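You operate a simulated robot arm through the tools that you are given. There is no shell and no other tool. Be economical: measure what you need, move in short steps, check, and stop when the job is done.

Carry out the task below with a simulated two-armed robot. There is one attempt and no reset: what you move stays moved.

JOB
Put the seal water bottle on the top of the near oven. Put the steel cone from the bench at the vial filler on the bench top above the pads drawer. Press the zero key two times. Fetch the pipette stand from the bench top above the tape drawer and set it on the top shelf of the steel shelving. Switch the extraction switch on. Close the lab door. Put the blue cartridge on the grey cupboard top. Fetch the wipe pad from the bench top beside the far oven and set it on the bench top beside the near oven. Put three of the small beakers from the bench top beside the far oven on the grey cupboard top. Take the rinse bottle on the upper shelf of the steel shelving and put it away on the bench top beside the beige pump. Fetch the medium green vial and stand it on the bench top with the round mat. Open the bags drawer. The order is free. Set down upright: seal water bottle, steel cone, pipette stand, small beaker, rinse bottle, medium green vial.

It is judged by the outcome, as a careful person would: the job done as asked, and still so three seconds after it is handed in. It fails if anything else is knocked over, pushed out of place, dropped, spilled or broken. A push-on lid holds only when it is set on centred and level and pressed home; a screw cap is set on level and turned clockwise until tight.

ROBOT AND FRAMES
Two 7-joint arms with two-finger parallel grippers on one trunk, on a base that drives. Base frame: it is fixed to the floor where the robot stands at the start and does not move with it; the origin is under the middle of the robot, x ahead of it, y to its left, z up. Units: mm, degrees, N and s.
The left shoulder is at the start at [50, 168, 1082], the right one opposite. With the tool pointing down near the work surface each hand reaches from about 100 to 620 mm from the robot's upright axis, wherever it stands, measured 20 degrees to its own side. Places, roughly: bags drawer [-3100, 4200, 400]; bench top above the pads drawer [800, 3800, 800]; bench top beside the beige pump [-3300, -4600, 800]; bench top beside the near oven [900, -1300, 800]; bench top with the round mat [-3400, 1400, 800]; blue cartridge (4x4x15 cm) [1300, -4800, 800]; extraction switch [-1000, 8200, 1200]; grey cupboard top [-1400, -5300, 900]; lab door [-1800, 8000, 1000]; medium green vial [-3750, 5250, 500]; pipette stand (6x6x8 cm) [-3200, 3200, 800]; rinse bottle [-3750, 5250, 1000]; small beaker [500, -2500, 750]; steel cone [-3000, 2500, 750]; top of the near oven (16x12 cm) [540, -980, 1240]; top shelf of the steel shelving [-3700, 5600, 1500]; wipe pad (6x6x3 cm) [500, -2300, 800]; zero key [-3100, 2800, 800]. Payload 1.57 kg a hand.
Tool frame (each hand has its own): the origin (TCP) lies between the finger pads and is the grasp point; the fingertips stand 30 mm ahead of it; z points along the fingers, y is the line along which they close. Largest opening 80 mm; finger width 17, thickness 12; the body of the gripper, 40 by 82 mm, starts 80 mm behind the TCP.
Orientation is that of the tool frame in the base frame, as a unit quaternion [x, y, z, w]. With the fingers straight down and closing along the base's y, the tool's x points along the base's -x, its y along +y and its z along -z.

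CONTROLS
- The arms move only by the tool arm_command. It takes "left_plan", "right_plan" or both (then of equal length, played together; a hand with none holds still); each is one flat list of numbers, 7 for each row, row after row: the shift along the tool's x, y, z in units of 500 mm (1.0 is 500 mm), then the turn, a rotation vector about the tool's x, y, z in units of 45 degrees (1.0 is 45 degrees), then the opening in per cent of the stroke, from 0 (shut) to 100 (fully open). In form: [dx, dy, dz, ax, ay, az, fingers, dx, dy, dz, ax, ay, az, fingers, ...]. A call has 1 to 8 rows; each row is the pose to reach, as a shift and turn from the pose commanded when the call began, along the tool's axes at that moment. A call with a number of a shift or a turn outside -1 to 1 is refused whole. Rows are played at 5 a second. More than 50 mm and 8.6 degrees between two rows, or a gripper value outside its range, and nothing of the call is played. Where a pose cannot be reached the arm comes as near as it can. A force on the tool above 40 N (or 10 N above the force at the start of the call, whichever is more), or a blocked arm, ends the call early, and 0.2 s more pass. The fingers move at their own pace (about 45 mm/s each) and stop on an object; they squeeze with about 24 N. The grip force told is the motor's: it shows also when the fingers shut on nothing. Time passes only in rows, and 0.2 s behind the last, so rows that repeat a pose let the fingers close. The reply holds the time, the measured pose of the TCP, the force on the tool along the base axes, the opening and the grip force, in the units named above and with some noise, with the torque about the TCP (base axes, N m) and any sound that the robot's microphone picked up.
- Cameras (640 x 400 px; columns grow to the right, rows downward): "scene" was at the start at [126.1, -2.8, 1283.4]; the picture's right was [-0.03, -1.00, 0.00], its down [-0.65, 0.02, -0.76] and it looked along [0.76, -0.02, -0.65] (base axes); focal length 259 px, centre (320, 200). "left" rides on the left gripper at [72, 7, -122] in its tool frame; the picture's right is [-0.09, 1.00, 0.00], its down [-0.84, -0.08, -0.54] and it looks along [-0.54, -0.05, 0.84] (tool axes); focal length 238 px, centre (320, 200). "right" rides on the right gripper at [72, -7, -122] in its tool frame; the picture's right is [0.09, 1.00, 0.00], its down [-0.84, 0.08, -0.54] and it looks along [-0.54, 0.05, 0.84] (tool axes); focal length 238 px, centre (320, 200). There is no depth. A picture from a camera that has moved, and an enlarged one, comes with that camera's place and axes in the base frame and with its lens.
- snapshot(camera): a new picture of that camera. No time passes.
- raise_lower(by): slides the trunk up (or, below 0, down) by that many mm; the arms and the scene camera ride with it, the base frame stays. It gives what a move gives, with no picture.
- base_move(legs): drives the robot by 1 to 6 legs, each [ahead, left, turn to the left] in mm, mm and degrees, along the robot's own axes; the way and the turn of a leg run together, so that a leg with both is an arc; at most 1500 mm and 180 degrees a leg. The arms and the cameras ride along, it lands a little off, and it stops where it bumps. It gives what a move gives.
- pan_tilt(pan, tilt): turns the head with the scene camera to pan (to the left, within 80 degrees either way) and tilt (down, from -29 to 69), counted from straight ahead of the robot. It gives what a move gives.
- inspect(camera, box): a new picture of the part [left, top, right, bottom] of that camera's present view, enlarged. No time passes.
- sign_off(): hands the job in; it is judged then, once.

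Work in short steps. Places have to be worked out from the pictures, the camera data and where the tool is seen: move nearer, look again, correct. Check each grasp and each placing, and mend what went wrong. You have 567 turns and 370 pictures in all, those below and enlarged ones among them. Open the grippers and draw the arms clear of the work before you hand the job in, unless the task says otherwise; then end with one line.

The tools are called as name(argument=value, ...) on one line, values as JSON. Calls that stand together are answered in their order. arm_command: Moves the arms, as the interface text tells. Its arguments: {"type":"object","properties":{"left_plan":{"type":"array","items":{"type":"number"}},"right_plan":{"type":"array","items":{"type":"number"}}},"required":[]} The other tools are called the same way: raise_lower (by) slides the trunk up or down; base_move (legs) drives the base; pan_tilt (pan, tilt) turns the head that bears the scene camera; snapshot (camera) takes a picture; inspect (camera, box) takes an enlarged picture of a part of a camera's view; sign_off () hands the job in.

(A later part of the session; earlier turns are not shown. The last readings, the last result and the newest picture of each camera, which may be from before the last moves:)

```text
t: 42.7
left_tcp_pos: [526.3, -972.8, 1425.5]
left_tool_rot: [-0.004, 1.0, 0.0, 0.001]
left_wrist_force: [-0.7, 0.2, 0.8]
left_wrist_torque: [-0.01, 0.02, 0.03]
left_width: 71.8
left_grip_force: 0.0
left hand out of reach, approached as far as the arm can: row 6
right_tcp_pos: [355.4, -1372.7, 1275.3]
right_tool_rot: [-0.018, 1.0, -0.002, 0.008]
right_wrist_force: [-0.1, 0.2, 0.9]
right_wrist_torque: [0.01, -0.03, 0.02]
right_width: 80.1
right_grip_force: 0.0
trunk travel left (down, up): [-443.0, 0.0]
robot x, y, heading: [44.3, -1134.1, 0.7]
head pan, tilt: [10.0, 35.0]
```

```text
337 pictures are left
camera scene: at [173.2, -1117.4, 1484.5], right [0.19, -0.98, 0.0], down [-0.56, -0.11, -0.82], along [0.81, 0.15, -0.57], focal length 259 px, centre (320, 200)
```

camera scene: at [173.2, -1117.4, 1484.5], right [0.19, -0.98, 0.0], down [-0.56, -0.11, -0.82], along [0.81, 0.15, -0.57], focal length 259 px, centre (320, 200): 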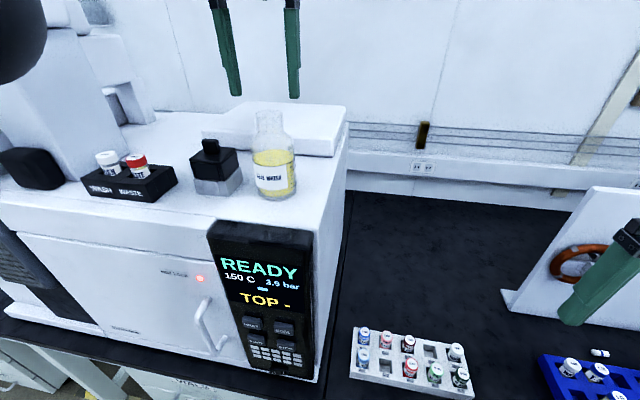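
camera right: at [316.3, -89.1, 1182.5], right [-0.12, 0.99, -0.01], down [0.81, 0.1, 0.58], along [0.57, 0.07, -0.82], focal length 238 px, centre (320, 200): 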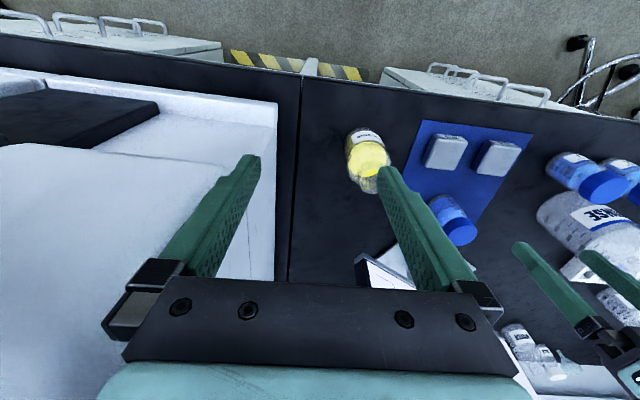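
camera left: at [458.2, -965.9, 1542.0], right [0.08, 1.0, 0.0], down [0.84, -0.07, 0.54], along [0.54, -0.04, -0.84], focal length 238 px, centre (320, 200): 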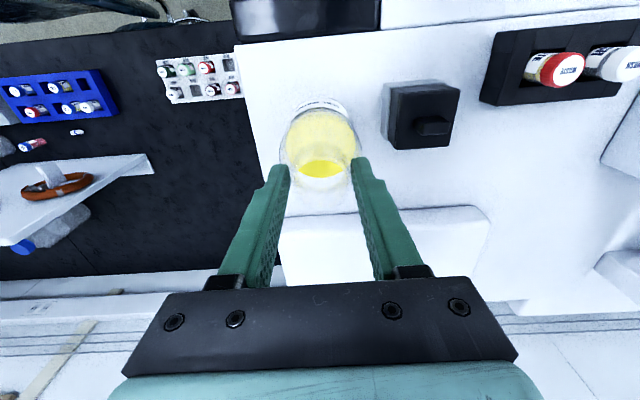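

Bottle stands upright. Withdraw the hand toward the robot and back off.

arm_command(left_plan=[0.06, 0, -0.03, 0, 0, 0, 90, 0.14, 0, -0.06, 0, 0, 0, 90, 0.22, 0, -0.06, 0, 0, 0, 90])

base_move(legs=[[-450, 0, 0]])

pan_tilt(pan=-45, tilt=25)

snapshot(camera="scene")

```text
t: 43.5
left_tcp_pos: [415.8, -969.9, 1454.4]
left_tool_rot: [-0.005, 1.0, 0.0, 0.001]
left_wrist_force: [0.0, -0.1, 1.1]
left_wrist_torque: [0.0, -0.02, -0.02]
left_width: 71.9
left_grip_force: 0.1
right_tcp_pos: [353.8, -1371.0, 1274.9]
right_tool_rot: [-0.018, 1.0, -0.004, 0.009]
right_wrist_force: [0.4, 0.0, -0.6]
right_wrist_torque: [-0.02, -0.03, 0.0]
right_width: 80.1
right_grip_force: 0.0
trunk travel left (down, up): [-443.0, 0.0]
robot x, y, heading: [47.6, -1131.0, 0.6]
head pan, tilt: [10.0, 35.0]
```

```text
t: 46.3
left_tcp_pos: [-44.9, -977.7, 1454.4]
left_tool_rot: [0.0, 1.0, -0.001, 0.0]
left_wrist_force: [0.6, -0.1, 0.1]
left_wrist_torque: [0.0, 0.01, 0.0]
left_width: 71.9
left_grip_force: 0.0
right_tcp_pos: [-111.9, -1378.2, 1274.1]
right_tool_rot: [-0.013, 1.0, -0.003, 0.007]
right_wrist_force: [-0.1, -0.3, 0.5]
right_wrist_torque: [0.02, -0.04, 0.0]
right_width: 79.8
right_grip_force: 0.1
trunk travel left (down, up): [-443.0, 0.0]
robot x, y, heading: [-419.9, -1137.3, -0.2]
head pan, tilt: [10.0, 35.0]
```

```text
t: 47.5
left_tcp_pos: [-44.4, -978.4, 1455.0]
left_tool_rot: [0.001, 1.0, 0.0, 0.001]
left_wrist_force: [0.2, 0.1, 0.2]
left_wrist_torque: [0.01, 0.02, 0.01]
left_width: 71.9
left_grip_force: 0.0
right_tcp_pos: [-111.6, -1376.9, 1274.2]
right_tool_rot: [-0.012, 1.0, -0.003, 0.008]
right_wrist_force: [0.3, -0.6, 0.3]
right_wrist_torque: [-0.01, 0.01, 0.0]
right_width: 79.9
right_grip_force: 0.0
trunk travel left (down, up): [-443.0, 0.0]
robot x, y, heading: [-421.3, -1138.0, 0.2]
head pan, tilt: [-45.0, 25.0]
```

```text
336 pictures are left
camera scene: at [-312.1, -1201.0, 1500.2], right [-0.71, -0.71, 0.0], down [-0.3, 0.3, -0.91], along [0.64, -0.64, -0.42], focal length 259 px, centre (320, 200)
```

scene: 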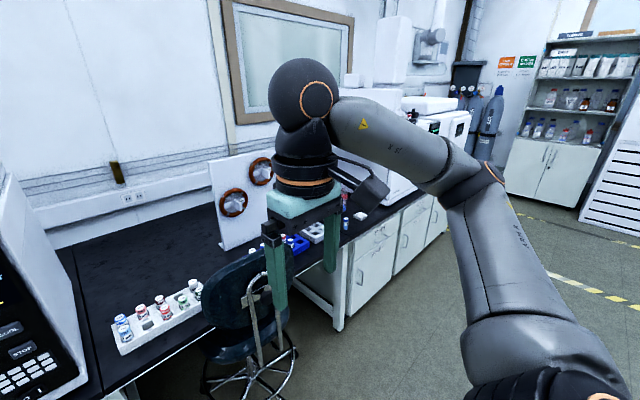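

Next, the far-oven bench for pad and beakers. Lower the trunk and drive along the aisle.

raise_lower(by=-150)

base_move(legs=[[-100, -1160, 0]])

pan_tilt(pan=0, tilt=25)

snapshot(camera="scene")

```text
t: 49.3
left_tcp_pos: [-45.3, -978.8, 1306.1]
left_tool_rot: [0.0, 1.0, -0.001, 0.0]
left_wrist_force: [0.0, 0.1, 0.2]
left_wrist_torque: [0.0, 0.0, -0.01]
left_width: 71.9
left_grip_force: 0.1
right_tcp_pos: [-112.8, -1377.3, 1125.2]
right_tool_rot: [-0.011, 1.0, -0.002, 0.007]
right_wrist_force: [-0.3, -0.3, 0.5]
right_wrist_torque: [-0.02, 0.03, 0.0]
right_width: 80.1
right_grip_force: 0.1
trunk travel left (down, up): [-293.0, 150.0]
robot x, y, heading: [-418.3, -1138.1, 0.1]
head pan, tilt: [-45.0, 25.0]
```

```text
t: 59.8
left_tcp_pos: [-142.7, -2141.5, 1303.9]
left_tool_rot: [-0.003, 1.0, 0.0, 0.001]
left_wrist_force: [0.3, -1.1, 0.1]
left_wrist_torque: [0.03, 0.01, -0.04]
left_width: 72.2
left_grip_force: 0.1
right_tcp_pos: [-206.5, -2541.2, 1124.9]
right_tool_rot: [-0.016, 1.0, -0.003, 0.008]
right_wrist_force: [0.6, -0.2, 1.2]
right_wrist_torque: [0.02, -0.01, -0.01]
right_width: 80.0
right_grip_force: 0.1
trunk travel left (down, up): [-293.0, 150.0]
robot x, y, heading: [-520.6, -2303.1, 0.3]
head pan, tilt: [-45.0, 25.0]
```

```text
t: 60.9
left_tcp_pos: [-142.2, -2140.6, 1303.2]
left_tool_rot: [-0.002, 1.0, 0.0, 0.0]
left_wrist_force: [-0.7, 0.5, 0.1]
left_wrist_torque: [-0.01, -0.01, 0.02]
left_width: 71.9
left_grip_force: 0.0
right_tcp_pos: [-205.9, -2540.3, 1124.2]
right_tool_rot: [-0.016, 1.0, -0.002, 0.009]
right_wrist_force: [0.1, 0.3, 0.6]
right_wrist_torque: [-0.01, 0.0, 0.01]
right_width: 79.8
right_grip_force: 0.1
trunk travel left (down, up): [-293.0, 150.0]
robot x, y, heading: [-515.6, -2302.7, 0.3]
head pan, tilt: [0.0, 25.0]
```

```text
335 pictures are left
camera scene: at [-381.5, -2300.5, 1350.2], right [0.01, -1.0, 0.0], down [-0.42, 0.0, -0.91], along [0.91, 0.01, -0.42], focal length 259 px, centre (320, 200)
```

scene: 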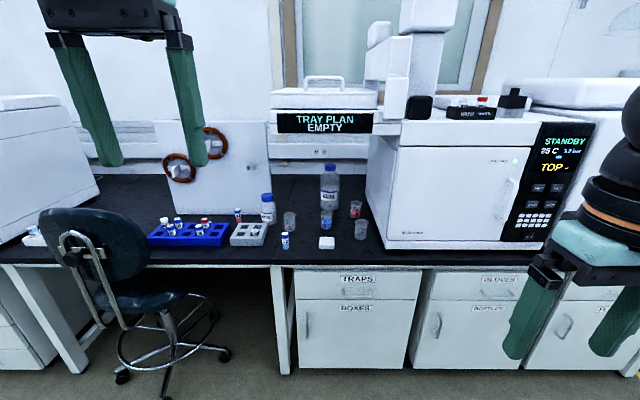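

inspect(camera="scene", box=[220, 150, 400, 265])

```text
3.48 times, centred on (310, 208) of scene
camera zoom: at [-381.5, -2300.5, 1350.2], right [0.01, -1.0, 0.0], down [-0.42, 0.0, -0.91], along [0.91, 0.01, -0.42], focal length 899 px, centre (355, 174)
```

zoom: 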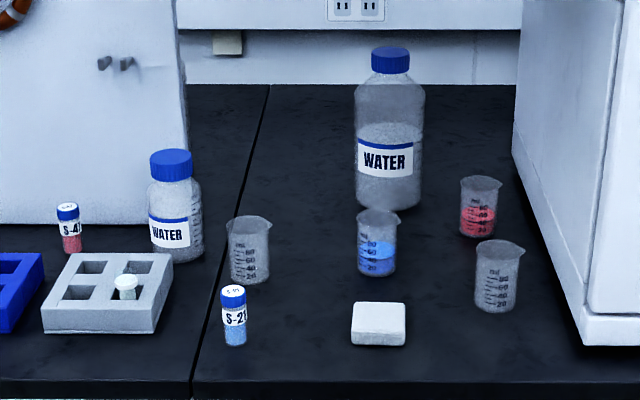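

Four small beakers, a pad at ≈(461,−2317). First the pad with the left hand: lower trunk and drive up to the bench with y ≈ −2417.

raise_lower(by=-43)

base_move(legs=[[0, -115, 0], [500, 0, 0]])

pan_tilt(pan=10, tilt=45)

snapshot(camera="scene")

```text
t: 61.7
left_tcp_pos: [-143.8, -2141.1, 1262.0]
left_tool_rot: [-0.003, 1.0, 0.0, 0.0]
left_wrist_force: [-0.1, -0.4, 0.0]
left_wrist_torque: [0.0, 0.01, 0.0]
left_width: 72.0
left_grip_force: 0.1
right_tcp_pos: [-206.8, -2540.6, 1081.6]
right_tool_rot: [-0.016, 1.0, -0.003, 0.007]
right_wrist_force: [-0.2, -0.3, -0.4]
right_wrist_torque: [0.01, -0.03, 0.0]
right_width: 79.8
right_grip_force: 0.1
trunk travel left (down, up): [-250.0, 193.0]
robot x, y, heading: [-512.9, -2301.9, 0.3]
head pan, tilt: [0.0, 25.0]
```

```text
t: 65.9
left_tcp_pos: [360.4, -2251.9, 1260.5]
left_tool_rot: [-0.002, 1.0, -0.001, -0.001]
left_wrist_force: [-0.3, -0.7, -0.5]
left_wrist_torque: [-0.02, 0.01, -0.02]
left_width: 71.9
left_grip_force: 0.1
right_tcp_pos: [296.5, -2652.9, 1081.1]
right_tool_rot: [-0.014, 1.0, -0.002, 0.008]
right_wrist_force: [-0.6, 0.6, -0.6]
right_wrist_torque: [0.01, -0.03, -0.03]
right_width: 80.3
right_grip_force: 0.2
trunk travel left (down, up): [-250.0, 193.0]
robot x, y, heading: [-10.2, -2412.5, 0.1]
head pan, tilt: [0.0, 25.0]
```

```text
t: 66.8
left_tcp_pos: [360.3, -2251.9, 1261.5]
left_tool_rot: [-0.002, 1.0, 0.0, 0.0]
left_wrist_force: [-0.6, -0.6, 0.6]
left_wrist_torque: [0.04, -0.02, -0.01]
left_width: 72.0
left_grip_force: 0.1
right_tcp_pos: [294.4, -2652.0, 1081.7]
right_tool_rot: [-0.014, 1.0, -0.002, 0.009]
right_wrist_force: [-0.2, -0.1, -0.4]
right_wrist_torque: [-0.01, -0.02, 0.04]
right_width: 80.3
right_grip_force: 0.1
trunk travel left (down, up): [-250.0, 193.0]
robot x, y, heading: [-15.1, -2412.6, 0.0]
head pan, tilt: [10.0, 45.0]
```

```text
333 pictures are left
camera scene: at [109.3, -2397.6, 1276.7], right [0.18, -0.98, 0.0], down [-0.7, -0.13, -0.71], along [0.7, 0.13, -0.71], focal length 259 px, centre (320, 200)
```

scene: 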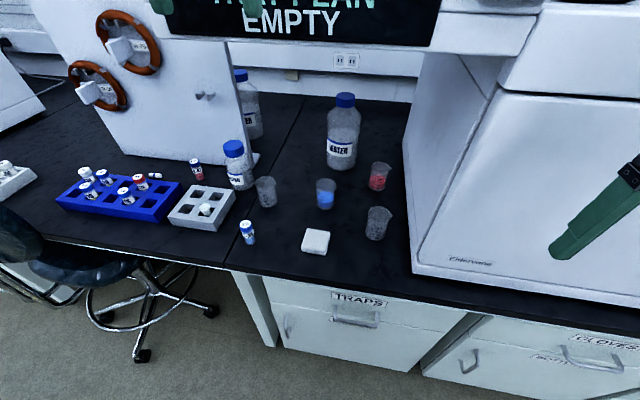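

The instrument tray overhangs the work, so I lower the left hand first, near the bench edge, before reaching in.

arm_command(left_plan=[0, 0, 0.09, 0, 0, 0, 100, 0, 0, 0.18, 0, 0, 0, 100, 0, 0, 0.27, 0, 0, 0, 100, 0, 0, 0.36, 0, 0, 0, 100, 0, 0, 0.45, 0, 0, 0, 100, 0, 0, 0.54, 0, 0, 0, 100, 0, 0, 0.63, 0, 0, 0, 100, 0, 0, 0.7, 0, 0, 0, 100])

snapshot(camera="left")

snapshot(camera="scene")

```text
t: 68.6
left_tcp_pos: [361.8, -2252.2, 911.5]
left_tool_rot: [-0.002, 1.0, 0.0, 0.001]
left_wrist_force: [0.0, 0.3, -0.2]
left_wrist_torque: [0.0, 0.0, -0.01]
left_width: 80.1
left_grip_force: 0.1
right_tcp_pos: [295.5, -2652.3, 1081.2]
right_tool_rot: [-0.014, 1.0, -0.002, 0.008]
right_wrist_force: [0.3, -1.1, -1.1]
right_wrist_torque: [0.04, 0.0, -0.03]
right_width: 80.0
right_grip_force: 0.1
trunk travel left (down, up): [-250.0, 193.0]
robot x, y, heading: [-15.4, -2411.4, 0.2]
head pan, tilt: [10.0, 45.0]
```

```text
332 pictures are left
camera left: at [289.1, -2245.7, 1033.7], right [0.09, 1.0, 0.0], down [0.84, -0.07, 0.54], along [0.54, -0.05, -0.84], focal length 238 px, centre (320, 200)
```

left: 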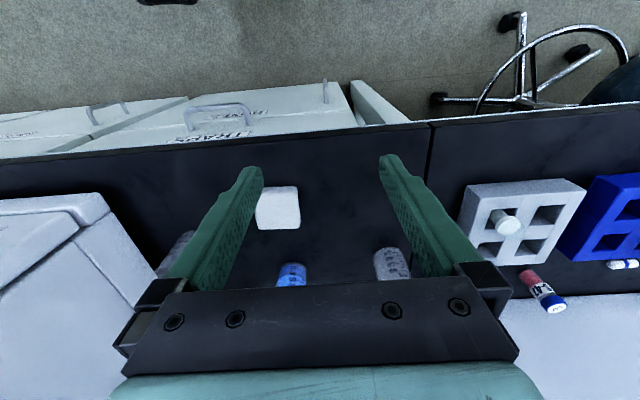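

```text
331 pictures are left
camera scene: at [109.3, -2397.4, 1276.6], right [0.18, -0.98, 0.0], down [-0.7, -0.13, -0.71], along [0.7, 0.13, -0.71], focal length 259 px, centre (320, 200)
```

scene: 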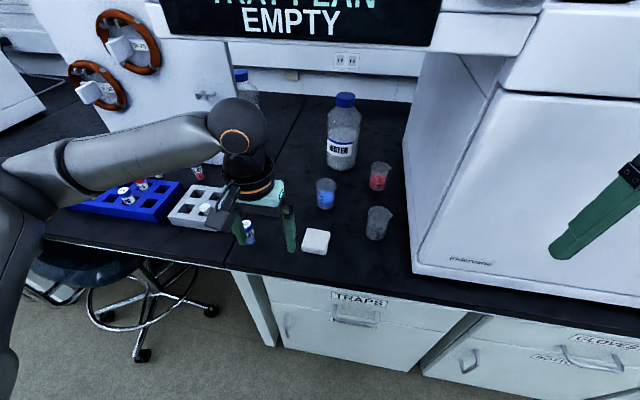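

Pad at ≈(465,−2319). Move over it and look.

arm_command(left_plan=[-0.05, -0.06, 0, 0, 0, 0, 100, -0.11, -0.1, 0, 0, 0, 0, 100, -0.17, -0.134, 0.03, 0, 0, 0, 100, -0.206, -0.134, 0.1, 0, 0, 0, 100])

snapshot(camera="left")

```text
t: 69.6
left_tcp_pos: [463.1, -2320.9, 859.5]
left_tool_rot: [-0.002, 1.0, 0.0, 0.0]
left_wrist_force: [-0.3, -0.5, -0.4]
left_wrist_torque: [-0.03, -0.03, -0.01]
left_width: 80.1
left_grip_force: 0.0
right_tcp_pos: [296.0, -2652.5, 1082.4]
right_tool_rot: [-0.015, 1.0, -0.002, 0.008]
right_wrist_force: [-0.4, -0.1, -0.7]
right_wrist_torque: [0.01, 0.0, 0.03]
right_width: 79.9
right_grip_force: 0.1
trunk travel left (down, up): [-250.0, 193.0]
robot x, y, heading: [-12.4, -2411.7, 0.2]
head pan, tilt: [10.0, 45.0]
```

```text
330 pictures are left
camera left: at [388.9, -2312.7, 980.9], right [0.09, 1.0, 0.0], down [0.84, -0.07, 0.54], along [0.54, -0.05, -0.84], focal length 238 px, centre (320, 200)
```

left: 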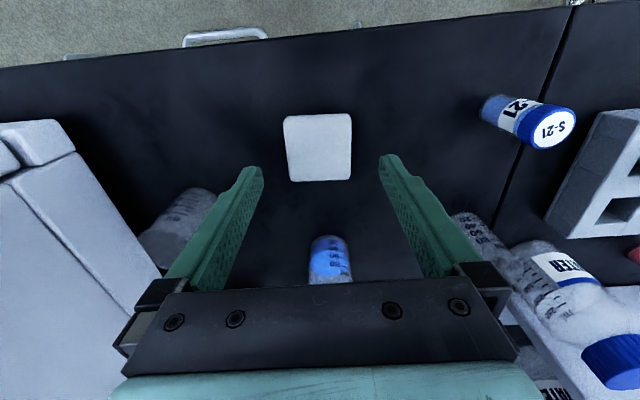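

Aligned with the pad. Descend 74 mm and close.

arm_command(left_plan=[0, -0.002, 0.07, 0, 0, 0, 100, 0, -0.002, 0.12, 0, 0, 0, 100, 0, -0.002, 0.148, 0, 0, 0, 100, 0, -0.002, 0.148, 0, 0, 0, 60, 0, -0.002, 0.148, 0, 0, 0, 40, 0, -0.002, 0.148, 0, 0, 0, 40])

snapshot(camera="left")

```text
t: 71.0
left_tcp_pos: [463.2, -2319.5, 786.8]
left_tool_rot: [-0.003, 1.0, 0.001, 0.0]
left_wrist_force: [-0.6, -0.4, -0.6]
left_wrist_torque: [-0.04, 0.0, -0.02]
left_width: 59.1
left_grip_force: 23.6
right_tcp_pos: [294.7, -2652.0, 1082.3]
right_tool_rot: [-0.014, 1.0, -0.003, 0.008]
right_wrist_force: [0.2, 0.6, -0.5]
right_wrist_torque: [0.0, 0.01, -0.01]
right_width: 79.8
right_grip_force: 0.1
trunk travel left (down, up): [-250.0, 193.0]
robot x, y, heading: [-10.2, -2409.2, 0.2]
head pan, tilt: [10.0, 45.0]
```

```text
329 pictures are left
camera left: at [390.4, -2312.9, 907.5], right [0.09, 1.0, 0.0], down [0.84, -0.07, 0.54], along [0.54, -0.05, -0.84], focal length 238 px, centre (320, 200)
```

left: 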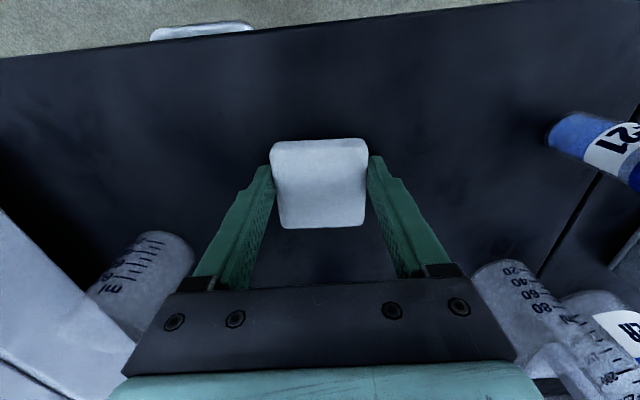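

Pad gripped (59 mm). Lift and retreat.

arm_command(left_plan=[0, 0, -0.06, 0, 0, 0, 40, 0.04, 0, -0.14, 0, 0, 0, 40, 0.1, 0, -0.22, 0, 0, 0, 40, 0.16, 0, -0.28, 0, 0, 0, 40])

base_move(legs=[[-500, 0, 0], [0, 1100, 0]])

pan_tilt(pan=-10, tilt=25)

snapshot(camera="scene")

```text
t: 72.0
left_tcp_pos: [379.2, -2320.6, 928.3]
left_tool_rot: [-0.001, 1.0, -0.001, 0.0]
left_wrist_force: [-0.2, 0.2, -0.4]
left_wrist_torque: [-0.01, -0.01, 0.03]
left_width: 58.7
left_grip_force: 24.3
right_tcp_pos: [294.5, -2652.4, 1081.8]
right_tool_rot: [-0.014, 1.0, -0.002, 0.008]
right_wrist_force: [0.0, -0.5, -0.2]
right_wrist_torque: [0.01, -0.01, 0.03]
right_width: 79.9
right_grip_force: 0.0
trunk travel left (down, up): [-250.0, 193.0]
robot x, y, heading: [-13.0, -2413.8, 0.2]
head pan, tilt: [10.0, 45.0]
```

```text
t: 84.6
left_tcp_pos: [-81.3, -1213.9, 929.4]
left_tool_rot: [0.021, 1.0, 0.0, 0.0]
left_wrist_force: [0.0, 0.1, 0.7]
left_wrist_torque: [0.02, 0.01, 0.0]
left_width: 58.8
left_grip_force: 24.0
right_tcp_pos: [-178.2, -1541.9, 1081.5]
right_tool_rot: [0.008, 1.0, -0.003, 0.008]
right_wrist_force: [0.1, -0.8, -0.2]
right_wrist_torque: [-0.01, 0.02, -0.01]
right_width: 80.1
right_grip_force: 0.1
trunk travel left (down, up): [-250.0, 193.0]
robot x, y, heading: [-476.2, -1286.4, -2.4]
head pan, tilt: [10.0, 45.0]
```

```text
t: 85.4
left_tcp_pos: [-80.6, -1213.9, 928.8]
left_tool_rot: [0.021, 1.0, 0.0, -0.001]
left_wrist_force: [-0.2, -0.3, 0.1]
left_wrist_torque: [0.02, 0.0, -0.01]
left_width: 58.8
left_grip_force: 24.2
right_tcp_pos: [-179.5, -1541.2, 1082.7]
right_tool_rot: [0.009, 1.0, -0.003, 0.008]
right_wrist_force: [-0.3, 0.8, -0.3]
right_wrist_torque: [-0.04, -0.01, -0.02]
right_width: 79.8
right_grip_force: 0.1
trunk travel left (down, up): [-250.0, 193.0]
robot x, y, heading: [-476.6, -1288.2, -2.5]
head pan, tilt: [-10.0, 25.0]
```

```text
328 pictures are left
camera scene: at [-344.2, -1308.6, 1307.1], right [-0.21, -0.98, 0.0], down [-0.41, 0.09, -0.91], along [0.88, -0.19, -0.42], focal length 259 px, centre (320, 200)
```

scene: 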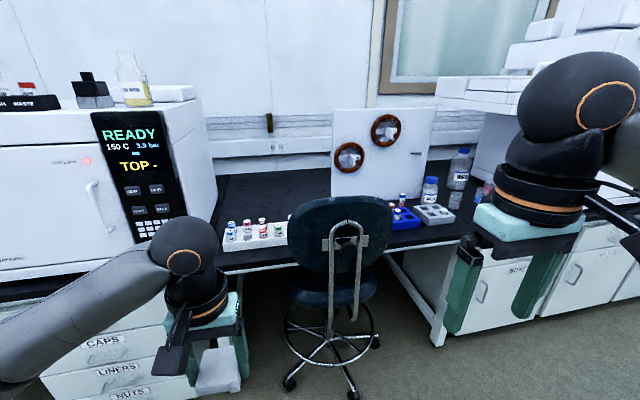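

The space between the oven and the vial tray near the bench front (≈(425,−1145)) suits, keeping the forearm clear of the oven. I first raise and pull back the right hand so it clears the chair back, then drive up partway.

arm_command(right_plan=[0.06, 0, -0.06, 0, 0, 0, 100, 0.12, 0, -0.12, 0, 0, 0, 100, 0.18, 0, -0.18, 0, 0, 0, 100])

base_move(legs=[[0, 0, 2.5], [0, 60, 0], [380, 0, 0]])

pan_tilt(pan=5, tilt=50)

snapshot(camera="scene")

```text
t: 86.2
left_tcp_pos: [-81.5, -1214.0, 928.8]
left_tool_rot: [0.022, 1.0, 0.0, 0.001]
left_wrist_force: [0.2, 0.6, -0.7]
left_wrist_torque: [-0.02, -0.01, -0.04]
left_width: 58.4
left_grip_force: 24.2
right_tcp_pos: [-273.4, -1536.9, 1167.8]
right_tool_rot: [0.009, 1.0, -0.003, 0.007]
right_wrist_force: [0.3, 0.0, 0.0]
right_wrist_torque: [0.03, 0.01, 0.01]
right_width: 80.1
right_grip_force: 0.0
trunk travel left (down, up): [-250.0, 193.0]
robot x, y, heading: [-474.8, -1285.0, -2.5]
head pan, tilt: [-10.0, 25.0]
```

```text
t: 89.8
left_tcp_pos: [290.1, -1136.9, 928.4]
left_tool_rot: [0.0, 1.0, 0.0, 0.0]
left_wrist_force: [0.1, -0.3, -0.1]
left_wrist_torque: [0.01, 0.01, 0.01]
left_width: 58.3
left_grip_force: 24.5
right_tcp_pos: [111.6, -1469.3, 1168.4]
right_tool_rot: [-0.011, 1.0, -0.003, 0.008]
right_wrist_force: [0.2, -0.7, 0.6]
right_wrist_torque: [-0.02, 0.03, 0.0]
right_width: 80.1
right_grip_force: 0.0
trunk travel left (down, up): [-250.0, 193.0]
robot x, y, heading: [-104.0, -1229.6, -0.2]
head pan, tilt: [-10.0, 25.0]
```

```text
t: 90.7
left_tcp_pos: [289.7, -1137.8, 929.6]
left_tool_rot: [0.0, 1.0, 0.0, 0.0]
left_wrist_force: [0.6, 0.0, 0.0]
left_wrist_torque: [-0.03, -0.01, 0.0]
left_width: 58.4
left_grip_force: 23.9
right_tcp_pos: [110.1, -1468.9, 1167.3]
right_tool_rot: [-0.011, 1.0, -0.003, 0.008]
right_wrist_force: [-0.5, -0.2, 0.6]
right_wrist_torque: [0.02, 0.0, -0.02]
right_width: 79.6
right_grip_force: 0.0
trunk travel left (down, up): [-250.0, 193.0]
robot x, y, heading: [-102.3, -1226.6, -0.1]
head pan, tilt: [5.0, 50.0]
```

```text
327 pictures are left
camera scene: at [16.2, -1220.3, 1269.8], right [0.09, -1.0, 0.0], down [-0.76, -0.07, -0.64], along [0.64, 0.05, -0.77], focal length 259 px, centre (320, 200)
```

scene: 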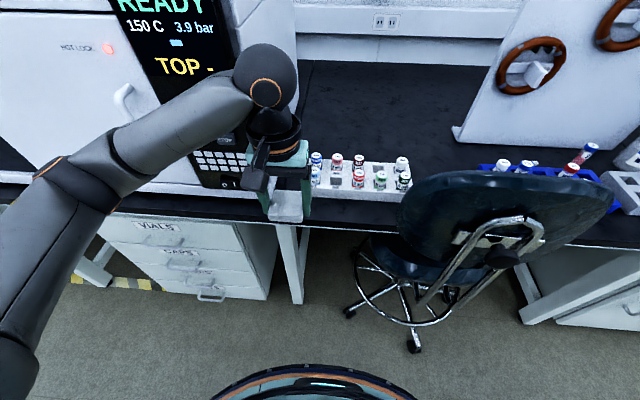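

Robot front radius ≈250, chair clear. Drive ahead 130 mm.

base_move(legs=[[130, -8, 0]])

snapshot(camera="left")

snapshot(camera="scene")

```text
t: 92.0
left_tcp_pos: [392.9, -1145.9, 927.7]
left_tool_rot: [0.018, 1.0, 0.002, 0.004]
left_wrist_force: [-0.2, -0.2, -0.1]
left_wrist_torque: [0.02, 0.02, 0.03]
left_width: 58.5
left_grip_force: 23.7
right_tcp_pos: [221.9, -1474.7, 1172.1]
right_tool_rot: [-0.013, 1.0, -0.003, 0.012]
right_wrist_force: [-0.4, -0.7, 0.8]
right_wrist_torque: [0.01, -0.04, 0.0]
right_width: 80.0
right_grip_force: 0.0
trunk travel left (down, up): [-250.0, 193.0]
robot x, y, heading: [16.3, -1235.0, 0.1]
head pan, tilt: [5.0, 50.0]
stopped in leg 1: the robot was blocked; the commanded pose is now the measured one
```

```text
326 pictures are left
camera left: at [318.7, -1135.3, 1049.7], right [0.13, 0.99, 0.01], down [0.83, -0.11, 0.55], along [0.55, -0.07, -0.84], focal length 238 px, centre (320, 200)
```

left: 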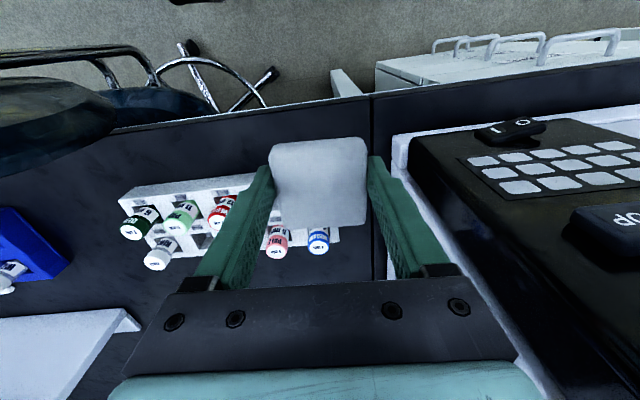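

```text
325 pictures are left
camera scene: at [125.1, -1225.7, 1270.8], right [0.09, -1.0, 0.0], down [-0.76, -0.07, -0.65], along [0.65, 0.06, -0.76], focal length 259 px, centre (320, 200)
```

scene: 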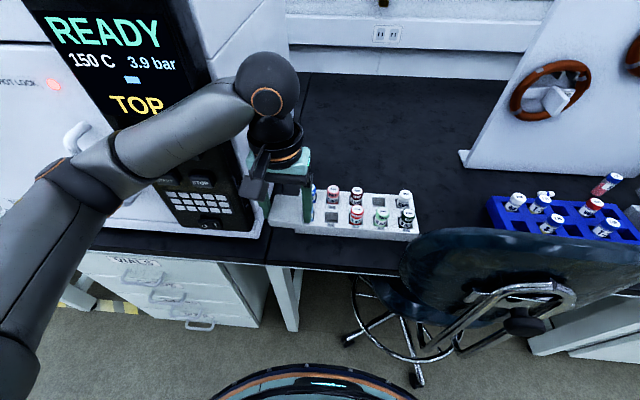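

Blocked: the forearm/elbow touched the oven front, and the tray leaves no gap here. I back off and instead place the pad behind the vial tray at ≈(625,−1240), standing further right.

base_move(legs=[[-200, 0, 0], [0, -95, 0]])

arm_command(left_plan=[-0.02, 0, -0.08, 0, 0, 0, 40, -0.04, 0.0, -0.1, 0, 0, 0, 40])

snapshot(camera="scene")

```text
t: 94.7
left_tcp_pos: [201.2, -1244.0, 925.0]
left_tool_rot: [0.02, 1.0, 0.004, -0.002]
left_wrist_force: [0.2, 0.5, -0.3]
left_wrist_torque: [0.03, 0.04, -0.02]
left_width: 58.6
left_grip_force: 24.2
right_tcp_pos: [28.2, -1572.2, 1168.0]
right_tool_rot: [-0.009, 1.0, -0.003, 0.009]
right_wrist_force: [-0.3, 0.0, -0.5]
right_wrist_torque: [-0.01, 0.0, -0.03]
right_width: 80.1
right_grip_force: 0.0
trunk travel left (down, up): [-250.0, 193.0]
robot x, y, heading: [-180.4, -1329.5, -0.5]
head pan, tilt: [5.0, 50.0]
```

```text
t: 95.3
left_tcp_pos: [221.0, -1245.5, 976.4]
left_tool_rot: [0.021, 1.0, 0.004, -0.003]
left_wrist_force: [0.1, 0.0, 0.0]
left_wrist_torque: [0.0, 0.03, -0.02]
left_width: 58.5
left_grip_force: 23.8
right_tcp_pos: [29.6, -1571.9, 1169.7]
right_tool_rot: [-0.009, 1.0, -0.002, 0.008]
right_wrist_force: [-0.7, 0.7, 0.7]
right_wrist_torque: [-0.01, 0.0, 0.01]
right_width: 80.3
right_grip_force: 0.0
trunk travel left (down, up): [-250.0, 193.0]
robot x, y, heading: [-180.0, -1325.8, -0.7]
head pan, tilt: [5.0, 50.0]
```

```text
324 pictures are left
camera scene: at [-64.9, -1322.7, 1269.7], right [0.08, -1.0, 0.0], down [-0.76, -0.06, -0.64], along [0.64, 0.05, -0.77], focal length 259 px, centre (320, 200)
```

scene: 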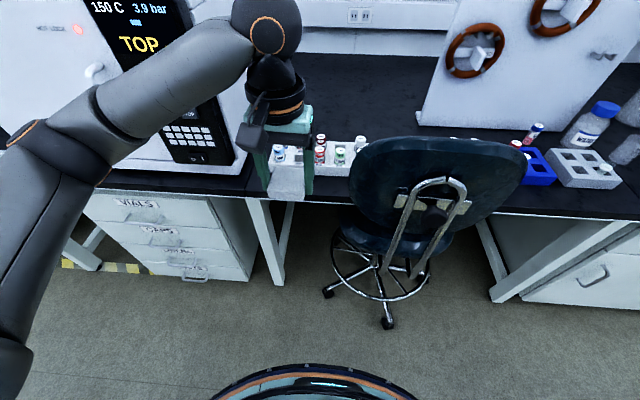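

Extend the arm 160 mm here, in free space, then look before driving in.

arm_command(left_plan=[-0.09, 0, 0, 0, 0, 0, 40, -0.18, 0, 0, 0, 0, 0, 40, -0.26, 0, 0, 0, 0, 0, 40, -0.34, 0, 0, 0, 0, 0, 40])

pan_tilt(pan=20, tilt=35)

snapshot(camera="scene")

```text
t: 96.3
left_tcp_pos: [390.4, -1255.5, 971.6]
left_tool_rot: [0.022, 1.0, 0.005, -0.001]
left_wrist_force: [-0.5, 0.0, -1.0]
left_wrist_torque: [0.03, -0.01, -0.03]
left_width: 58.3
left_grip_force: 23.9
right_tcp_pos: [27.6, -1573.2, 1169.0]
right_tool_rot: [-0.008, 1.0, -0.003, 0.009]
right_wrist_force: [0.0, -0.9, -0.2]
right_wrist_torque: [0.01, 0.0, 0.0]
right_width: 79.6
right_grip_force: 0.1
trunk travel left (down, up): [-250.0, 193.0]
robot x, y, heading: [-185.9, -1330.3, -0.5]
head pan, tilt: [5.0, 50.0]
```

```text
t: 97.1
left_tcp_pos: [390.5, -1253.9, 972.2]
left_tool_rot: [0.02, 1.0, 0.003, -0.001]
left_wrist_force: [0.1, 0.3, -0.1]
left_wrist_torque: [0.03, 0.02, 0.04]
left_width: 58.7
left_grip_force: 23.8
right_tcp_pos: [28.5, -1573.0, 1168.8]
right_tool_rot: [-0.009, 1.0, -0.002, 0.009]
right_wrist_force: [-1.0, -0.7, 0.4]
right_wrist_torque: [0.01, -0.02, -0.01]
right_width: 79.9
right_grip_force: 0.0
trunk travel left (down, up): [-250.0, 193.0]
robot x, y, heading: [-186.9, -1327.0, -0.3]
head pan, tilt: [20.0, 35.0]
```

```text
323 pictures are left
camera scene: at [-58.6, -1299.4, 1291.4], right [0.33, -0.94, 0.0], down [-0.54, -0.19, -0.82], along [0.77, 0.27, -0.57], focal length 259 px, centre (320, 200)
```

scene: 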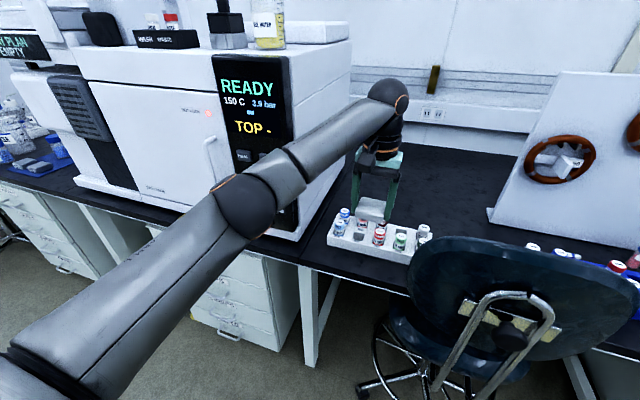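

Elbow would pass close to the oven corner; I shift 40 mm more to the right and raise the hand 100 mm to pass above the chair back.

arm_command(left_plan=[0, 0, -0.1, 0, 0, 0, 40, 0, 0, -0.2, 0, 0, 0, 40])

base_move(legs=[[0, -40, 0.3], [130, 0, 0]])

snapshot(camera="scene")

```text
t: 97.7
left_tcp_pos: [390.8, -1254.9, 1064.4]
left_tool_rot: [0.021, 1.0, 0.005, -0.002]
left_wrist_force: [-0.5, 0.4, -0.6]
left_wrist_torque: [-0.01, -0.01, 0.04]
left_width: 58.6
left_grip_force: 23.8
left hand out of reach, approached as far as the arm can: row 2
right_tcp_pos: [27.7, -1571.9, 1169.2]
right_tool_rot: [-0.008, 1.0, -0.002, 0.009]
right_wrist_force: [-0.1, 1.1, 0.9]
right_wrist_torque: [-0.03, -0.02, 0.05]
right_width: 79.9
right_grip_force: 0.1
trunk travel left (down, up): [-250.0, 193.0]
robot x, y, heading: [-182.7, -1329.5, -0.7]
head pan, tilt: [20.0, 35.0]
```

```text
t: 99.6
left_tcp_pos: [523.5, -1293.5, 1064.2]
left_tool_rot: [0.018, 1.0, 0.003, -0.001]
left_wrist_force: [-0.3, -0.3, -0.8]
left_wrist_torque: [0.02, 0.04, 0.0]
left_width: 58.7
left_grip_force: 24.3
right_tcp_pos: [158.7, -1612.5, 1169.7]
right_tool_rot: [-0.009, 1.0, -0.003, 0.009]
right_wrist_force: [-0.1, 0.3, -0.2]
right_wrist_torque: [0.0, 0.02, -0.01]
right_width: 80.0
right_grip_force: 0.1
trunk travel left (down, up): [-250.0, 193.0]
robot x, y, heading: [-50.1, -1367.0, -0.5]
head pan, tilt: [20.0, 35.0]
```

```text
322 pictures are left
camera scene: at [72.3, -1339.6, 1291.3], right [0.34, -0.94, 0.0], down [-0.54, -0.19, -0.82], along [0.77, 0.28, -0.57], focal length 259 px, centre (320, 200)
```

scene: 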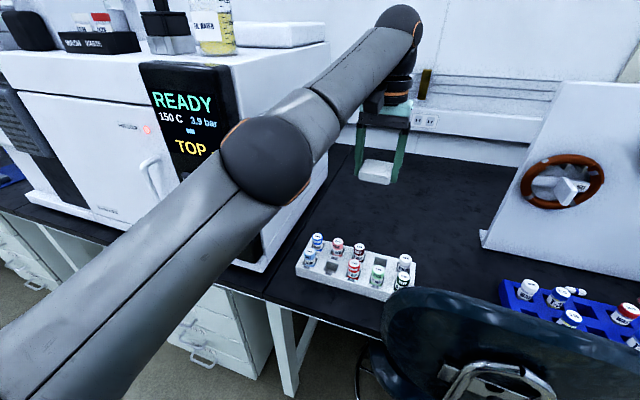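

Clear. Drive ahead 80 mm more.

base_move(legs=[[85, 0, 0]])

snapshot(camera="left")

snapshot(camera="scene")

```text
t: 100.7
left_tcp_pos: [607.8, -1293.2, 1064.1]
left_tool_rot: [0.019, 1.0, 0.004, -0.002]
left_wrist_force: [0.4, -0.1, 0.3]
left_wrist_torque: [0.02, 0.03, -0.01]
left_width: 58.5
left_grip_force: 24.0
right_tcp_pos: [243.9, -1614.0, 1168.4]
right_tool_rot: [-0.009, 1.0, -0.004, 0.009]
right_wrist_force: [0.2, -0.2, 0.4]
right_wrist_torque: [0.03, 0.0, 0.04]
right_width: 80.0
right_grip_force: 0.0
trunk travel left (down, up): [-250.0, 193.0]
robot x, y, heading: [32.7, -1370.4, -0.3]
head pan, tilt: [20.0, 35.0]
```

```text
321 pictures are left
camera left: at [535.4, -1284.1, 1186.8], right [0.13, 0.99, 0.01], down [0.84, -0.11, 0.54], along [0.53, -0.06, -0.84], focal length 238 px, centre (320, 200)
```

left: 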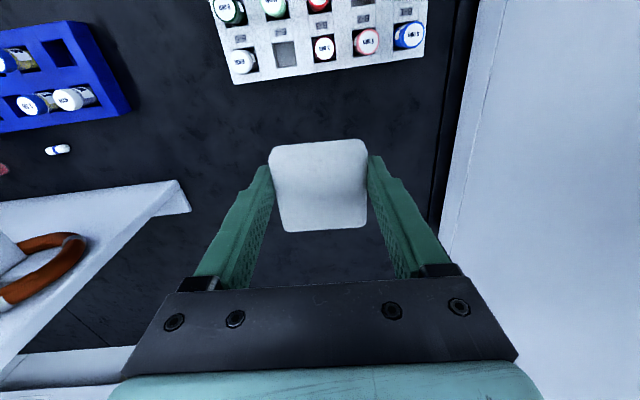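

```text
320 pictures are left
camera scene: at [156.8, -1340.1, 1291.3], right [0.34, -0.94, 0.0], down [-0.54, -0.19, -0.82], along [0.77, 0.28, -0.57], focal length 259 px, centre (320, 200)
```

scene: 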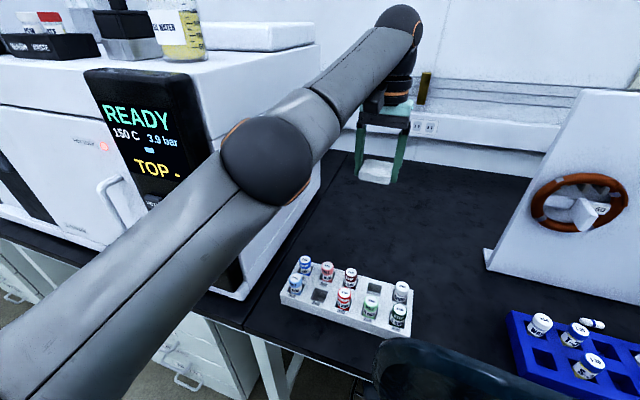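

Tray back edge at x≈575. Ahead 28 mm more, then lower.

base_move(legs=[[28, 0, 0]])

arm_command(left_plan=[0, 0, 0.09, 0, 0, 0, 40, 0, 0, 0.18, 0, 0, 0, 40, 0, 0, 0.27, 0, 0, 0, 40, 0, 0, 0.36, 0, 0, 0, 40, 0, 0, 0.42, 0, 0, 0, 40])

snapshot(camera="left")

snapshot(camera="scene")

```text
t: 101.6
left_tcp_pos: [634.7, -1292.4, 1064.8]
left_tool_rot: [0.018, 1.0, 0.003, -0.003]
left_wrist_force: [0.2, 0.1, -0.1]
left_wrist_torque: [0.02, -0.01, 0.0]
left_width: 58.6
left_grip_force: 23.3
right_tcp_pos: [271.6, -1613.7, 1168.6]
right_tool_rot: [-0.008, 1.0, -0.003, 0.009]
right_wrist_force: [-0.8, 0.4, -0.1]
right_wrist_torque: [0.02, -0.05, 0.0]
right_width: 80.4
right_grip_force: 0.1
trunk travel left (down, up): [-250.0, 193.0]
robot x, y, heading: [60.8, -1372.4, -0.7]
head pan, tilt: [20.0, 35.0]
stopped in leg 1: the robot was blocked; the commanded pose is now the measured one
```

```text
t: 102.8
left_tcp_pos: [634.1, -1290.5, 857.1]
left_tool_rot: [0.019, 1.0, 0.003, -0.001]
left_wrist_force: [0.2, -0.1, 0.5]
left_wrist_torque: [0.0, 0.02, 0.03]
left_width: 58.6
left_grip_force: 24.5
right_tcp_pos: [272.6, -1613.3, 1168.3]
right_tool_rot: [-0.009, 1.0, -0.002, 0.009]
right_wrist_force: [-0.9, -0.8, -0.6]
right_wrist_torque: [-0.01, -0.01, -0.01]
right_width: 80.1
right_grip_force: 0.1
trunk travel left (down, up): [-250.0, 193.0]
robot x, y, heading: [59.8, -1370.4, -0.4]
head pan, tilt: [20.0, 35.0]
```

```text
319 pictures are left
camera left: at [561.7, -1280.1, 979.2], right [0.13, 0.99, 0.01], down [0.83, -0.11, 0.54], along [0.54, -0.06, -0.84], focal length 238 px, centre (320, 200)
```

left: 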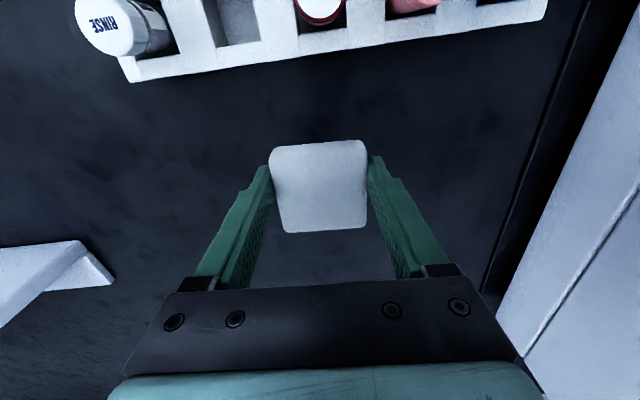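

```text
318 pictures are left
camera scene: at [184.3, -1340.3, 1291.5], right [0.34, -0.94, 0.0], down [-0.54, -0.19, -0.82], along [0.77, 0.28, -0.57], focal length 259 px, centre (320, 200)
```

scene: 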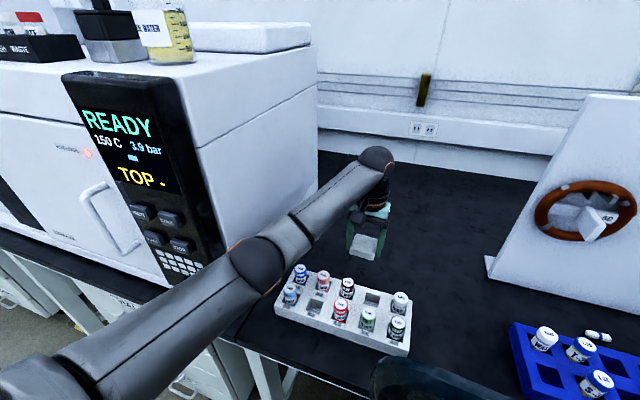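

Pad is behind the tray with margin. Lower to the bench.

arm_command(left_plan=[0, 0, 0.06, 0, 0, 0, 40, 0, 0, 0.11, 0, 0, 0, 40, 0, 0, 0.134, 0, 0, 0, 40, 0, 0, 0.138, 0, 0, 0, 40, 0, 0, 0.142, 0, 0, 0, 40])

```text
t: 104.0
left_tcp_pos: [634.2, -1291.3, 785.0]
left_tool_rot: [0.019, 1.0, 0.004, -0.001]
left_wrist_force: [-1.4, 1.6, 4.2]
left_wrist_torque: [-0.14, 0.02, -0.06]
left_width: 58.5
left_grip_force: 23.9
right_tcp_pos: [271.6, -1612.6, 1167.8]
right_tool_rot: [-0.009, 1.0, -0.003, 0.009]
right_wrist_force: [-0.2, -0.7, -0.2]
right_wrist_torque: [0.01, -0.01, -0.01]
right_width: 79.8
right_grip_force: 0.0
trunk travel left (down, up): [-250.0, 193.0]
robot x, y, heading: [59.8, -1368.6, -0.4]
head pan, tilt: [20.0, 35.0]
```

Contact felt at 785. Open and lift off.

arm_command(left_plan=[0, 0, 0, 0, 0, 0, 70, 0, 0, 0, 0, 0, 0, 90, 0, 0, -0.06, 0, 0, 0, 90, 0, 0, -0.14, 0, 0, 0, 90, 0, 0, -0.23, 0, 0, 0, 90, 0, 0, -0.32, 0, 0, 0, 90, 0, 0, -0.41, 0, 0, 0, 90, 0, 0, -0.5, 0, 0, 0, 90])

snapshot(camera="left")

pan_tilt(pan=-10, tilt=55)

snapshot(camera="scene")

```text
t: 105.8
left_tcp_pos: [631.9, -1295.9, 1033.5]
left_tool_rot: [0.019, 1.0, 0.004, -0.001]
left_wrist_force: [-0.5, -0.1, 0.5]
left_wrist_torque: [0.0, 0.02, 0.01]
left_width: 72.1
left_grip_force: 0.0
right_tcp_pos: [270.7, -1613.5, 1168.9]
right_tool_rot: [-0.009, 1.0, -0.004, 0.01]
right_wrist_force: [-0.4, -0.5, 0.7]
right_wrist_torque: [0.02, 0.02, 0.0]
right_width: 80.0
right_grip_force: 0.1
trunk travel left (down, up): [-250.0, 193.0]
robot x, y, heading: [58.3, -1369.8, -0.1]
head pan, tilt: [20.0, 35.0]
```

```text
317 pictures are left
camera left: at [561.1, -1286.4, 1156.1], right [0.13, 0.99, 0.01], down [0.83, -0.11, 0.54], along [0.53, -0.06, -0.84], focal length 238 px, centre (320, 200)
```

left: 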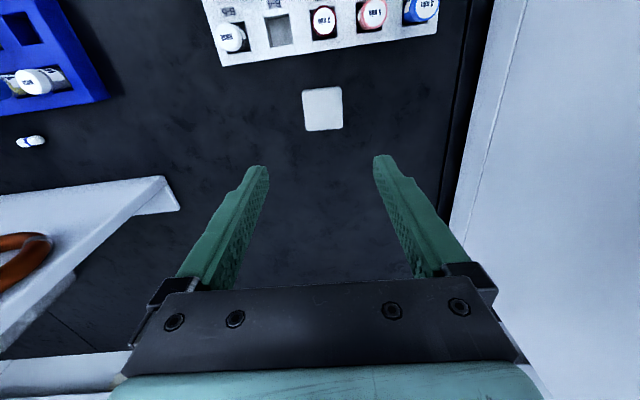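

```text
t: 106.8
left_tcp_pos: [634.2, -1296.2, 1032.6]
left_tool_rot: [0.019, 1.0, 0.004, -0.001]
left_wrist_force: [-0.6, 0.6, -0.2]
left_wrist_torque: [-0.02, 0.01, -0.02]
left_width: 72.1
left_grip_force: 0.0
right_tcp_pos: [270.6, -1614.2, 1168.5]
right_tool_rot: [-0.01, 1.0, -0.002, 0.008]
right_wrist_force: [-0.7, -0.7, 0.1]
right_wrist_torque: [-0.04, 0.02, 0.03]
right_width: 80.0
right_grip_force: 0.0
trunk travel left (down, up): [-250.0, 193.0]
robot x, y, heading: [60.5, -1366.7, -0.6]
head pan, tilt: [-10.0, 55.0]
```

```text
316 pictures are left
camera scene: at [172.3, -1382.8, 1263.2], right [-0.18, -0.98, 0.0], down [-0.81, 0.15, -0.57], along [0.56, -0.1, -0.82], focal length 259 px, centre (320, 200)
```

scene: 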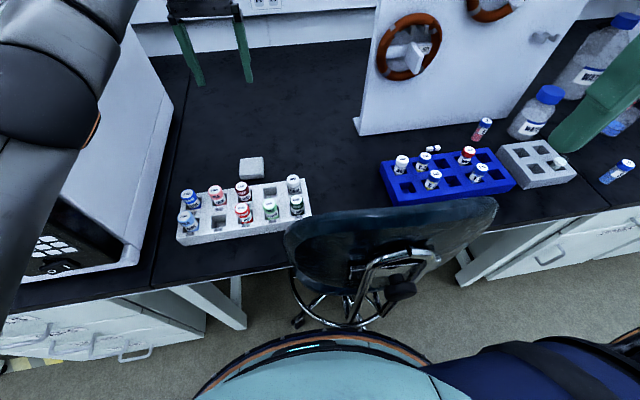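

Pad is in place. Back straight off, then move along to the beakers.

base_move(legs=[[-560, 0, 0]])

snapshot(camera="scene")

base_move(legs=[[0, -980, 0]])

```text
t: 110.0
left_tcp_pos: [74.8, -1294.8, 1032.7]
left_tool_rot: [0.023, 1.0, 0.003, -0.002]
left_wrist_force: [0.6, 0.2, 0.1]
left_wrist_torque: [0.0, -0.01, 0.0]
left_width: 72.1
left_grip_force: 0.0
right_tcp_pos: [-288.6, -1610.5, 1168.6]
right_tool_rot: [-0.005, 1.0, -0.002, 0.009]
right_wrist_force: [0.9, -0.5, 0.2]
right_wrist_torque: [0.01, 0.03, 0.02]
right_width: 80.0
right_grip_force: 0.1
trunk travel left (down, up): [-250.0, 193.0]
robot x, y, heading: [-502.6, -1365.3, -0.9]
head pan, tilt: [-10.0, 55.0]
```

```text
315 pictures are left
camera scene: at [-386.5, -1377.9, 1263.2], right [-0.19, -0.98, 0.0], down [-0.8, 0.15, -0.57], along [0.56, -0.11, -0.82], focal length 259 px, centre (320, 200)
```

scene: 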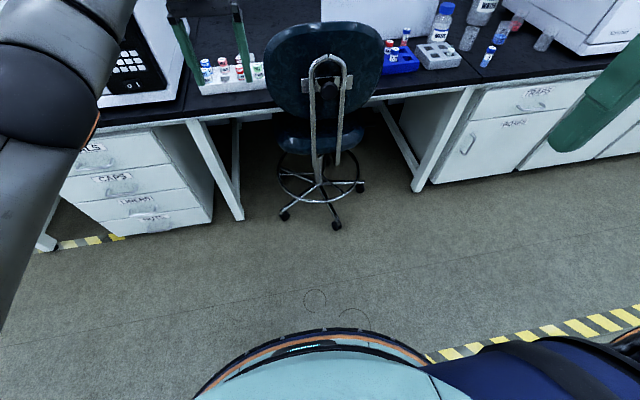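

```text
t: 118.9
left_tcp_pos: [56.2, -2275.7, 1033.5]
left_tool_rot: [0.029, 1.0, 0.004, -0.002]
left_wrist_force: [0.2, 0.3, 0.4]
left_wrist_torque: [0.0, 0.0, 0.01]
left_width: 72.2
left_grip_force: 0.0
right_tcp_pos: [-312.2, -2587.4, 1169.0]
right_tool_rot: [0.001, 1.0, -0.004, 0.009]
right_wrist_force: [0.1, 0.0, -0.4]
right_wrist_torque: [0.0, -0.01, 0.0]
right_width: 80.2
right_grip_force: 0.1
trunk travel left (down, up): [-250.0, 193.0]
robot x, y, heading: [-518.1, -2336.3, -1.5]
head pan, tilt: [-10.0, 55.0]
```

Chair has not moved. For the right-hand empty beaker (537,−2460) I use the left hand (elbow away from the far oven). Retract and lower the left hand first, then position.

arm_command(left_plan=[0.08, 0, 0.05, 0, 0, -0.02, 100, 0.16, 0, 0.1, 0, 0, -0.04, 100, 0.24, 0.0, 0.16, 0, 0, -0.05, 100, 0.32, 0, 0.22, 0, 0, -0.05, 100, 0.38, 0, 0.26, 0, 0, -0.05, 100])

base_move(legs=[[0, 0, 1.5], [0, -200, 0], [400, 0, 0]])

pan_tilt(pan=10, tilt=40)

snapshot(camera="scene")

```text
t: 120.1
left_tcp_pos: [-133.4, -2261.4, 904.6]
left_tool_rot: [0.009, 1.0, 0.004, -0.001]
left_wrist_force: [0.1, 0.3, 0.4]
left_wrist_torque: [0.03, -0.03, -0.03]
left_width: 80.0
left_grip_force: 0.1
right_tcp_pos: [-312.0, -2586.7, 1167.7]
right_tool_rot: [0.001, 1.0, -0.003, 0.009]
right_wrist_force: [-0.4, 0.3, -0.3]
right_wrist_torque: [0.02, 0.02, -0.01]
right_width: 79.9
right_grip_force: 0.0
trunk travel left (down, up): [-250.0, 193.0]
robot x, y, heading: [-517.0, -2336.1, -1.4]
head pan, tilt: [-10.0, 55.0]
```

```text
t: 124.9
left_tcp_pos: [264.5, -2455.8, 903.9]
left_tool_rot: [0.0, 1.0, 0.003, -0.002]
left_wrist_force: [0.0, 0.8, -0.6]
left_wrist_torque: [0.0, 0.02, -0.02]
left_width: 80.2
left_grip_force: 0.1
right_tcp_pos: [92.2, -2784.6, 1168.6]
right_tool_rot: [-0.008, 1.0, -0.003, 0.008]
right_wrist_force: [-0.3, 0.9, 0.1]
right_wrist_torque: [-0.03, 0.01, 0.0]
right_width: 80.0
right_grip_force: 0.0
trunk travel left (down, up): [-250.0, 193.0]
robot x, y, heading: [-121.1, -2539.5, -0.3]
head pan, tilt: [-10.0, 55.0]
```

```text
t: 125.7
left_tcp_pos: [263.0, -2456.1, 903.8]
left_tool_rot: [0.0, 1.0, 0.005, -0.002]
left_wrist_force: [0.3, 0.3, 0.0]
left_wrist_torque: [0.02, 0.02, 0.01]
left_width: 80.0
left_grip_force: 0.0
right_tcp_pos: [92.0, -2783.5, 1168.2]
right_tool_rot: [-0.009, 1.0, -0.002, 0.008]
right_wrist_force: [0.0, 0.3, 0.1]
right_wrist_torque: [0.0, -0.02, 0.0]
right_width: 79.9
right_grip_force: 0.1
trunk travel left (down, up): [-250.0, 193.0]
robot x, y, heading: [-120.9, -2540.2, -0.5]
head pan, tilt: [10.0, 40.0]
```

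```text
314 pictures are left
camera scene: at [5.8, -2525.9, 1283.8], right [0.17, -0.99, 0.0], down [-0.63, -0.11, -0.77], along [0.76, 0.13, -0.64], focal length 259 px, centre (320, 200)
```

scene: 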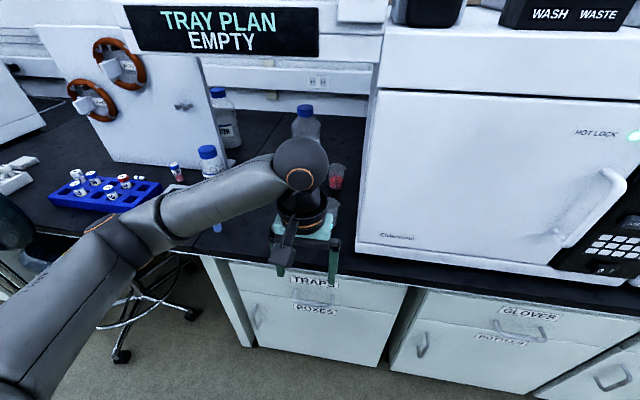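

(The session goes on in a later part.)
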